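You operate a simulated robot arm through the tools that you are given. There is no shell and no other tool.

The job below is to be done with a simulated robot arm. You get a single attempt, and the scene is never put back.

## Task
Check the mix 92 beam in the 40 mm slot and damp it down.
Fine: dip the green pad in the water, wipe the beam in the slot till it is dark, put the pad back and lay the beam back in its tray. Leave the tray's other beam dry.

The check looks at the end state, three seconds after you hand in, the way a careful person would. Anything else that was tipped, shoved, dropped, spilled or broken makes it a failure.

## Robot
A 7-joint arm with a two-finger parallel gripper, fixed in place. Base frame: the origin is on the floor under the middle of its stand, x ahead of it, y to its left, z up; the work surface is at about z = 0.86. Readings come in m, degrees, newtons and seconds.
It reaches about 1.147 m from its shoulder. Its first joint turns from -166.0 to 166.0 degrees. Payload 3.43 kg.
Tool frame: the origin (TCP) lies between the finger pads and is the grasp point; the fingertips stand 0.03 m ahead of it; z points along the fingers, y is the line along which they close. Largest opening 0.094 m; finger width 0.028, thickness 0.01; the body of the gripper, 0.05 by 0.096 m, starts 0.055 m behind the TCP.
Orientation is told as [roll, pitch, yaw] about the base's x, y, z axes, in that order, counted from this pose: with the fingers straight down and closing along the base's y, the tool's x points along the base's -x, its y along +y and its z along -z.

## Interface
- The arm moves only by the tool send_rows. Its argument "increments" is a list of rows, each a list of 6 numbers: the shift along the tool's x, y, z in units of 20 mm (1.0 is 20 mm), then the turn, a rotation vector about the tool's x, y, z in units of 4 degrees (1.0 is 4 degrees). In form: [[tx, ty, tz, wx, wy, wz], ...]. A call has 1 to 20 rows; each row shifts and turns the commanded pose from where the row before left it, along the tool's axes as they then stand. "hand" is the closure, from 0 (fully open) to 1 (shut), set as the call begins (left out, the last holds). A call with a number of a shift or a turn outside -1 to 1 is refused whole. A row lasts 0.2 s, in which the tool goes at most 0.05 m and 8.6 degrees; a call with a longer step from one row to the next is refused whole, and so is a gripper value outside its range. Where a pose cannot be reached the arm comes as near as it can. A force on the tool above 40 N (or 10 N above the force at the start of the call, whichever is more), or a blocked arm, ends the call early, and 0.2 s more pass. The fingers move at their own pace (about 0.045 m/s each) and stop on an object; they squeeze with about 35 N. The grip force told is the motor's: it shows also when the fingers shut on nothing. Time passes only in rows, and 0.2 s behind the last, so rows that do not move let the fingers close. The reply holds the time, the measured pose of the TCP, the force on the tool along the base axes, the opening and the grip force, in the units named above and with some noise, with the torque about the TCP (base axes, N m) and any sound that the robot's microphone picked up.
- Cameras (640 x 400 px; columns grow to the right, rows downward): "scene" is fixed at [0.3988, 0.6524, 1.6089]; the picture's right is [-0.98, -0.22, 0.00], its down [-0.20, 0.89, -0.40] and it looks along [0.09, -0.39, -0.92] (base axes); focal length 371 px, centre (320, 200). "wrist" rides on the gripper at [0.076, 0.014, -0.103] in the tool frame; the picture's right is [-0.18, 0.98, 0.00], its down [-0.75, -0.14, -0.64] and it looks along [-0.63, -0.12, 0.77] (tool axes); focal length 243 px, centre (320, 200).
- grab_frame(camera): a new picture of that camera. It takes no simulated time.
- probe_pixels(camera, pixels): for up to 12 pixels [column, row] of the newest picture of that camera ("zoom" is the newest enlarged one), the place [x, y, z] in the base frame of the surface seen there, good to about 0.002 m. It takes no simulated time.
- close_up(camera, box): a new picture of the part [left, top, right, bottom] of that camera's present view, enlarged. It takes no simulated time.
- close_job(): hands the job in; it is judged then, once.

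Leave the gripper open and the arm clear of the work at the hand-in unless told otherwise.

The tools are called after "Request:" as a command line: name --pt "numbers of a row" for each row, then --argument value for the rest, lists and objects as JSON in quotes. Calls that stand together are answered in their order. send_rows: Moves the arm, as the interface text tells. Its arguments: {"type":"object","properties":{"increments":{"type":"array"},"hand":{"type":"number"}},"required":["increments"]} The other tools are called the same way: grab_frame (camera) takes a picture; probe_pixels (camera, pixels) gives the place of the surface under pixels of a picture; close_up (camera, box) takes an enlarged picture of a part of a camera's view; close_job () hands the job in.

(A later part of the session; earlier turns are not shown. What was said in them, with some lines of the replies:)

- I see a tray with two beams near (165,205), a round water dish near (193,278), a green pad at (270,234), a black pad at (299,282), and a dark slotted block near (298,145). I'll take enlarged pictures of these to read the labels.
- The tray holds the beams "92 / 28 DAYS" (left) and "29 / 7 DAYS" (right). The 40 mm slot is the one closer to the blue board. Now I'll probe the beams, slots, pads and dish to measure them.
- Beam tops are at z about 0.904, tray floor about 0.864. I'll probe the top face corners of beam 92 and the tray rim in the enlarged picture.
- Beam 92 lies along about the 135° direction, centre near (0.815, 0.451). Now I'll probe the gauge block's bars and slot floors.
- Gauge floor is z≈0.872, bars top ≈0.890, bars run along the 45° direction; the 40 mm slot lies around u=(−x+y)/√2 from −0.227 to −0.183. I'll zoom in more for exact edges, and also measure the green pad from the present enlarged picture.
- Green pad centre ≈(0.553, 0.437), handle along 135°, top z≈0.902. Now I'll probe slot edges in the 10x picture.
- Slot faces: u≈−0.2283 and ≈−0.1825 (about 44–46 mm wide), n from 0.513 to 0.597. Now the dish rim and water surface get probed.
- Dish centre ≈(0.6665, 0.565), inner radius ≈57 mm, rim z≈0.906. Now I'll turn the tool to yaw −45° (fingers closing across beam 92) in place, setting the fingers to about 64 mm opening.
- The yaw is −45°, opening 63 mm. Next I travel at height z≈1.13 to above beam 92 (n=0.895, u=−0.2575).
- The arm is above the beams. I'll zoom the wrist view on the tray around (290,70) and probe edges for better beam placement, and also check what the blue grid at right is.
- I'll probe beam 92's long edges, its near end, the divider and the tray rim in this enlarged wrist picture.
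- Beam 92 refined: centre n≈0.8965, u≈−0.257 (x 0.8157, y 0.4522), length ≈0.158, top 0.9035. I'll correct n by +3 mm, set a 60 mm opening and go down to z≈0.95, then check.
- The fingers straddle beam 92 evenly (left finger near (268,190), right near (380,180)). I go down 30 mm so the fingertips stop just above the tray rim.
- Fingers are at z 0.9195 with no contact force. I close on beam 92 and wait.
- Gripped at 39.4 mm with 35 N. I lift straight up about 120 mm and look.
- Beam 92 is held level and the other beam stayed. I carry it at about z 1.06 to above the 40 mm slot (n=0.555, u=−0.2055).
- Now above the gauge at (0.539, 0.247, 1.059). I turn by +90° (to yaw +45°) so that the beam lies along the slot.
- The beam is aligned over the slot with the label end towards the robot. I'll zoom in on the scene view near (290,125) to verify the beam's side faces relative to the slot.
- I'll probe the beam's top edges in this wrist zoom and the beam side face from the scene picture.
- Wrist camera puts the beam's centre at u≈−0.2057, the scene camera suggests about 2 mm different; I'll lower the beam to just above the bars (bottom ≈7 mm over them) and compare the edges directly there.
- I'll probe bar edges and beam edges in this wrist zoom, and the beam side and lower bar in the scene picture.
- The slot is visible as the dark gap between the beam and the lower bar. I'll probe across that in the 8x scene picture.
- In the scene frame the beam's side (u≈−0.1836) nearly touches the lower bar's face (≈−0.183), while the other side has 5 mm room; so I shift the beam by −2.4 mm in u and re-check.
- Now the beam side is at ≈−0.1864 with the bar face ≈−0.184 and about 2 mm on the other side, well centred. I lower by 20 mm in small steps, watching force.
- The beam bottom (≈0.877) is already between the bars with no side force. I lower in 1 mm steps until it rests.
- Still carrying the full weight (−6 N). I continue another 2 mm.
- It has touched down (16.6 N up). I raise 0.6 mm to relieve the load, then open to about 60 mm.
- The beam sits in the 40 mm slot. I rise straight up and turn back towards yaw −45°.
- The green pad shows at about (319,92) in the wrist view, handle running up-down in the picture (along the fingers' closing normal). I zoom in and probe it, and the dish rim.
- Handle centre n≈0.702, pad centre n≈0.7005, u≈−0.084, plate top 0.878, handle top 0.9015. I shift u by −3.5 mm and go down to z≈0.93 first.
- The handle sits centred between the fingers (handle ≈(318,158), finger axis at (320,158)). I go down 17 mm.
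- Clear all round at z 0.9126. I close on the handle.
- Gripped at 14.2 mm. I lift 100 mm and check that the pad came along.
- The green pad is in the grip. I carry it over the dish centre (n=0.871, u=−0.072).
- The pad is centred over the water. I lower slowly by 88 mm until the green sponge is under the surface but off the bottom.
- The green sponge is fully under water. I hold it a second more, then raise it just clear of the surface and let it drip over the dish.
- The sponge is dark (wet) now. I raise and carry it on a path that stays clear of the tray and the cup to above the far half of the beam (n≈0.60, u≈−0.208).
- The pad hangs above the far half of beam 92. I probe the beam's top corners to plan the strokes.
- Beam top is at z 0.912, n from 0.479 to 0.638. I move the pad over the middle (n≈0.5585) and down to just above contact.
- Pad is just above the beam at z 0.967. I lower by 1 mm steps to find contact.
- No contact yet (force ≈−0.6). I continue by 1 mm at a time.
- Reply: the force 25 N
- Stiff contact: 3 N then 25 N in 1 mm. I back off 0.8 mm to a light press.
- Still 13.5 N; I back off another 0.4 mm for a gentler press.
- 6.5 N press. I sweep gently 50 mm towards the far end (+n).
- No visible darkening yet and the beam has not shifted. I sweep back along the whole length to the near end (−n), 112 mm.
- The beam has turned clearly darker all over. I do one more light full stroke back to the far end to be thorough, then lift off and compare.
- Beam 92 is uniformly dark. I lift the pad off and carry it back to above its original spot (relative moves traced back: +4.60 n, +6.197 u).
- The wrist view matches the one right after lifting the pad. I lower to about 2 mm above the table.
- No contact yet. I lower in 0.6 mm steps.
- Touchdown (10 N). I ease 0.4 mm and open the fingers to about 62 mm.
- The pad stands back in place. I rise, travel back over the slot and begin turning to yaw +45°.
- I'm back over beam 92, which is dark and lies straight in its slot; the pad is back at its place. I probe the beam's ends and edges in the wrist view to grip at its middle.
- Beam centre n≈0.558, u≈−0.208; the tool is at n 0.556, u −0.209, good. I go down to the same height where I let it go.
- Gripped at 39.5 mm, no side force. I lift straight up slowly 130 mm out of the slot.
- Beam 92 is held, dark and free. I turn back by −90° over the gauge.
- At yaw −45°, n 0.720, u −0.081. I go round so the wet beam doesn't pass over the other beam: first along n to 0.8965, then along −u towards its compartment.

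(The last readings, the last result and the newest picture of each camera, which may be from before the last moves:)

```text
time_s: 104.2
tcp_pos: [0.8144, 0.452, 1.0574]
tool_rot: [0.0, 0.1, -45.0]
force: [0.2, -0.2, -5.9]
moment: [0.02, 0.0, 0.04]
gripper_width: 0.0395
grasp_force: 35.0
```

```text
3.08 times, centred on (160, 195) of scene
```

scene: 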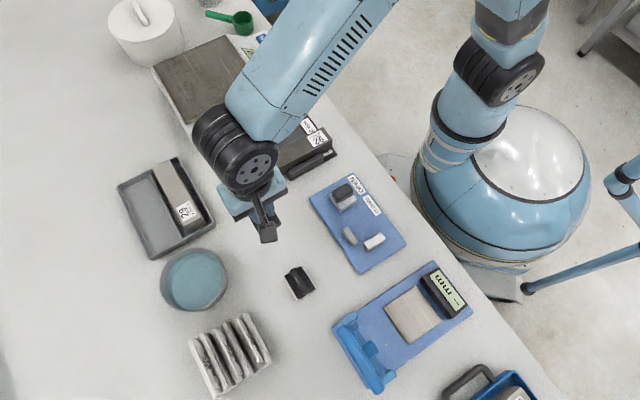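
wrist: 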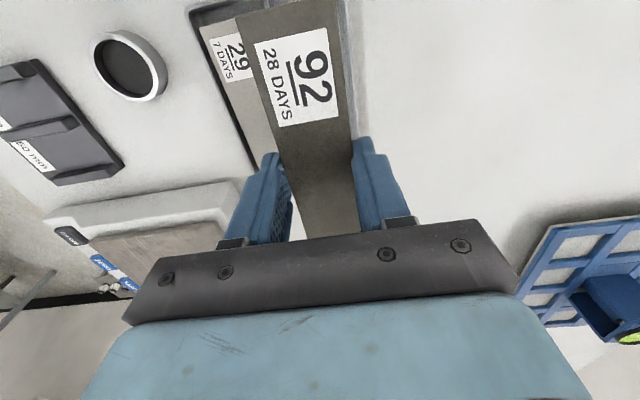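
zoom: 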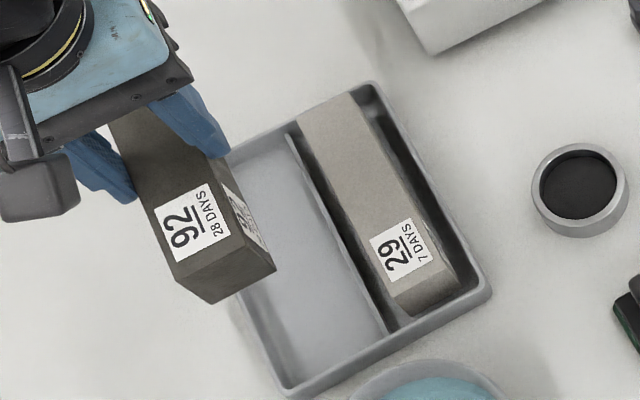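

n 0.8955, u −0.2563, over its own compartment. I nudge +1 mm in n and lower to about 6 mm above the tray floor.

Request:
send_rows --pt "0 0.06 0.6 0 0 0" --pt "0 0 1 0 0 0" --pt "0 0 1 0 0 0" --pt "0 0 1 0 0 0" --pt "0 0 0.9 0 0 0" --pt "0 0 0 0 0 0"

Request:
close_up --camera "scene" --box '[80, 130, 240, 260]'

Request:
close_up --camera "wrist" --box '[180, 0, 420, 150]'

```text
time_s: 105.6
tcp_pos: [0.8145, 0.454, 0.9682]
tool_rot: [0.0, 0.0, -45.1]
force: [-0.1, -0.3, -5.0]
moment: [0.03, -0.01, 0.01]
gripper_width: 0.0399
grasp_force: 35.1
```

```text
3.08 times, centred on (160, 195) of scene
```

zoom: 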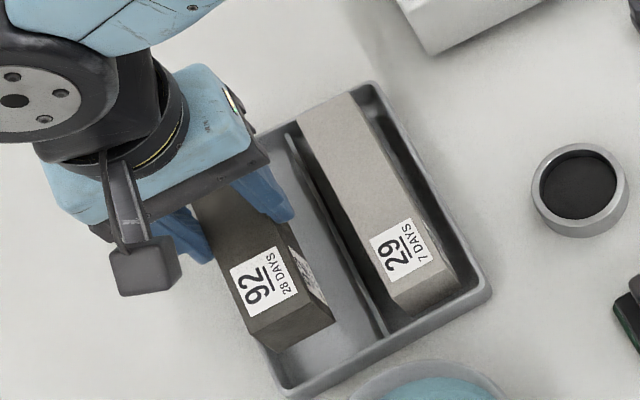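

```text
2.67 times, centred on (300, 75) of wrist
```

zoom: 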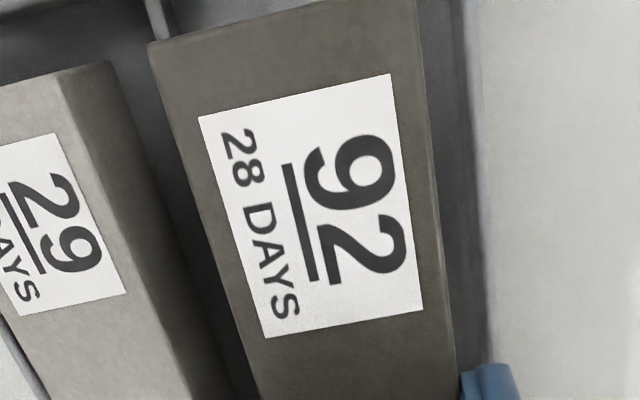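

The beam is aligned over the free compartment, clear of the divider and rim. I lower another 43 mm.

Request:
send_rows --pt "0 0 0.5 0 0 0" --pt "0 0 0.5 0 0 0" --pt "0 0 0.5 0 0 0" --pt "0 0 0.4 0 0 0" --pt "0 0 0.25 0 0 0" --pt "0 0 0 0 0 0"

Request:
close_up --camera "scene" --box '[80, 130, 240, 260]'

```text
time_s: 107.0
tcp_pos: [0.8142, 0.4538, 0.9258]
tool_rot: [-0.1, 0.0, -44.9]
force: [-0.1, 0.8, -6.2]
moment: [0.04, 0.02, -0.03]
gripper_width: 0.0397
grasp_force: 35.7
```

```text
3.08 times, centred on (160, 195) of scene
```

zoom: 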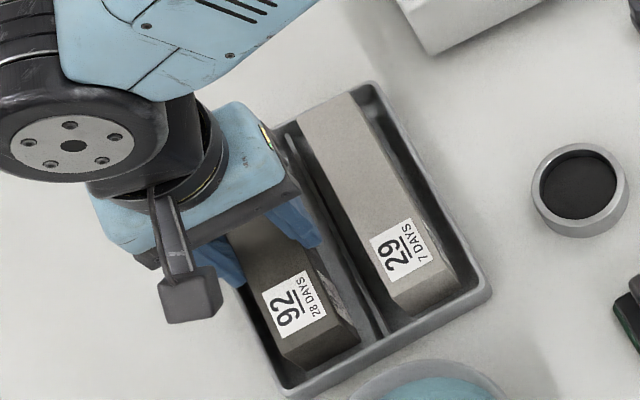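

Inside the compartment at z 0.926, still hanging free. I lower in small steps to the floor.

Request:
send_rows --pt "0 0 0.08 0 0 0" --pt "0 0 0.08 0 0 0" --pt "0 0 0.06 0 0 0" --pt "0 0 0 0 0 0"

Request:
send_rows --pt "0 0 0.04 0 0 0" --pt "0 0 0 0 0 0"

```text
time_s: 108.0
tcp_pos: [0.8137, 0.4545, 0.9214]
tool_rot: [-0.1, 0.0, -45.0]
force: [0.3, 0.1, -6.5]
moment: [0.0, -0.02, 0.01]
gripper_width: 0.0394
grasp_force: 34.8
```

```text
time_s: 108.6
tcp_pos: [0.8142, 0.4545, 0.9192]
tool_rot: [0.0, 0.0, -45.0]
force: [0.4, -0.7, -5.5]
moment: [0.03, -0.03, -0.02]
gripper_width: 0.0396
grasp_force: 34.9
```

Still hanging (−5.5 N). Next 0.6 mm steps.

Request:
send_rows --pt "0 0 0.03 0 0 0" --pt "0 0 0 0 0 0"

Request:
send_rows --pt "0 0 0.03 0 0 0" --pt "0 0 0 0 0 0"

```text
time_s: 109.2
tcp_pos: [0.8145, 0.4556, 0.9194]
tool_rot: [-0.1, 0.1, -45.0]
force: [-0.8, 0.6, -5.2]
moment: [0.0, 0.01, 0.0]
gripper_width: 0.0398
grasp_force: 35.2
```

```text
time_s: 109.8
tcp_pos: [0.8162, 0.4547, 0.9187]
tool_rot: [0.0, 0.0, -45.0]
force: [0.8, 0.3, -3.2]
moment: [-0.08, -0.2, 0.03]
gripper_width: 0.0394
grasp_force: 35.0
```

It begins to rest (−3.2 N). One more small step, then release to 60 mm.

Request:
send_rows --pt "0 0 0.02 0 0 0" --pt "0 0 0 0 0 0"

Request:
send_rows --pt "0 0 0 0 0 0" --pt "0 0 0 0 0 0" --pt "0 0 0 0 0 0" --pt "0 0 0 0 0 0" --hand 0.36

Request:
close_up --camera "scene" --box '[80, 130, 240, 260]'

Request:
grab_frame --camera "wrist"

```text
time_s: 110.4
tcp_pos: [0.8151, 0.4553, 0.9201]
tool_rot: [0.0, -0.1, -45.0]
force: [-2.3, -1.0, -0.6]
moment: [-0.23, -0.26, -0.11]
gripper_width: 0.0397
grasp_force: 34.9
```

```text
time_s: 111.4
tcp_pos: [0.8162, 0.4541, 0.9184]
tool_rot: [0.0, 0.0, -45.1]
force: [-0.4, -0.3, 0.7]
moment: [-0.03, 0.02, -0.01]
gripper_width: 0.0604
grasp_force: 0.0
```

```text
3.08 times, centred on (160, 195) of scene
```

zoom: 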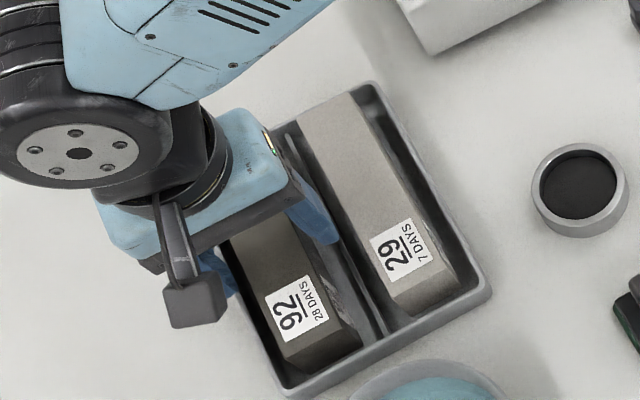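

```text
taken
```

wrist: 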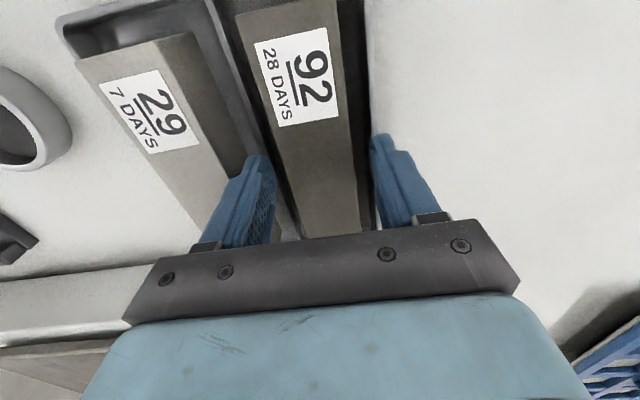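

Beam 92 lies in its compartment, fingers clear. I raise straight up with the same opening (so as not to touch beam 29).

Request:
send_rows --pt "0 0 -0.4 0 0 0" --pt "0 0 -0.7 0 0 0" --pt "0 0 -1 0 0 0" --pt "0 0 -1 0 0 0" --pt "0 0 -1 0 0 0" --pt "0 0 -1 0 0 0" --pt "0 0 -1 0 0 0" --pt "0 0 -1 0 0 0" --pt "0 0 -1 0 0 0" --pt "0 0 -1 0 0 0" --pt "0 0 -1 0 0 0"

Request:
grab_frame --camera "scene"

```text
time_s: 113.8
tcp_pos: [0.8159, 0.4534, 1.1193]
tool_rot: [-0.1, 0.0, -45.0]
force: [0.8, 0.1, -0.7]
moment: [0.0, 0.0, 0.0]
gripper_width: 0.0604
grasp_force: 0.0
```

```text
taken
```

scene: 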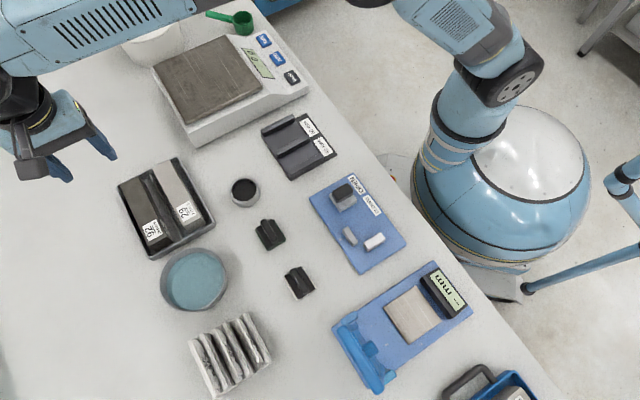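

All in place: beam 92 dark in its tray place, beam 29 light, pad back. I move the arm back to near its starting position and open the gripper fully.

Request:
send_rows --pt "0.5613 -0.979 0 0 0 0" --pt "0.5613 -0.979 0 0 0 0" --pt "0.5613 -0.979 0 0 0 0" --pt "0.5613 -0.979 0 0 0 0" --pt "0.5613 -0.979 0 0 0 0" --pt "0.5613 -0.979 0 0 0 0" --pt "0.5613 -0.979 0 0 0 0" --pt "0.5613 -0.979 0 0 0 0" --pt "0.5613 -0.979 0 0 0 0" --pt "0.5613 -0.979 0 0 0 0" --pt "0.5613 -0.979 0 0 0 0" --pt "0.5613 -0.979 0 0 0 0" --pt "0.5613 -0.979 0 0 0 0" --pt "0.5613 -0.979 0 0 0 0" --pt "0.5613 -0.979 0 0 0 0" --pt "0.5613 -0.979 0 0 0 0" --pt "0.5613 -0.979 0 0 0 0" --pt "0.5613 -0.979 0 0 0 0" --pt "0.5613 -0.979 0 0 0 0" --pt "0 0 -0.5 0 0 0" --hand 0

Request:
close_up --camera "scene" --box '[100, 140, 260, 260]'

Request:
grab_frame --camera "scene"

Request:
close_up --camera "scene" --box '[240, 205, 336, 310]'

```text
time_s: 118.0
tcp_pos: [0.4002, 0.3413, 1.1323]
tool_rot: [-0.1, -0.1, -45.0]
force: [-0.2, -0.5, -0.4]
moment: [-0.03, 0.04, -0.01]
gripper_width: 0.0938
grasp_force: 0.0
```

```text
3.33 times, centred on (180, 200) of scene
```

zoom: 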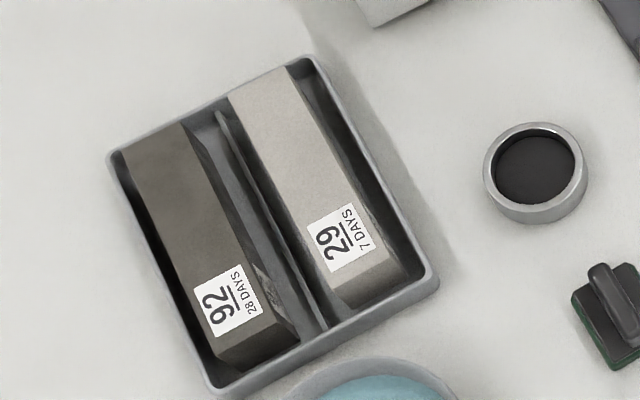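

```text
taken
```

scene: 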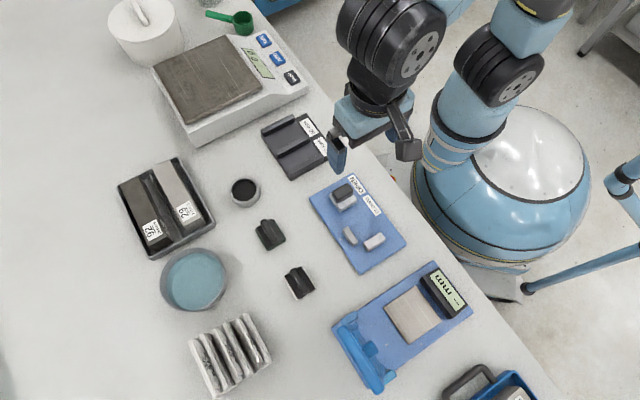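

```text
3.81 times, centred on (288, 258) of scene
```

zoom: 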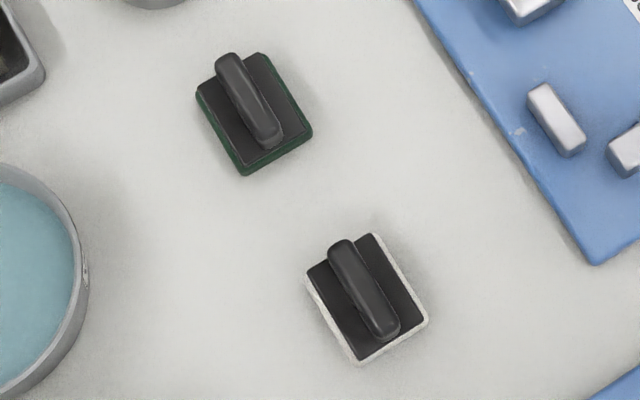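

Beam 92 lies dark in its tray compartment and beam 29 next to it is still light and dry. The green pad is at its original spot and nothing else has moved. The gripper is open and the arm is clear, so I hand the job in.

Request:
close_job

```text
The job is handed in.
```

The mix 92 beam is wiped dark and back in its place in the tray, and I've handed the job in. I haven't been told the result of the check.

- **Slot check:** beam 92 went into the 40 mm slot and sat on its floor without touching the sides. The gripper measured it at about 39.5 mm wide.
- **Damping:** I dipped the green pad in the water and wiped the beam along its length, about three passes. It turned evenly dark, on the sides as well as the top.
- **Pad:** the green pad is back where it was, standing upright and still wet.
- **Other beam:** beam 29 was not touched and looks as light as before. I carried the wet beam around it, not over it.
- **Rest of the bench:** I saw nothing else moved, spilled or tipped in the last pictures. The gripper is open and the arm is back near its starting position.
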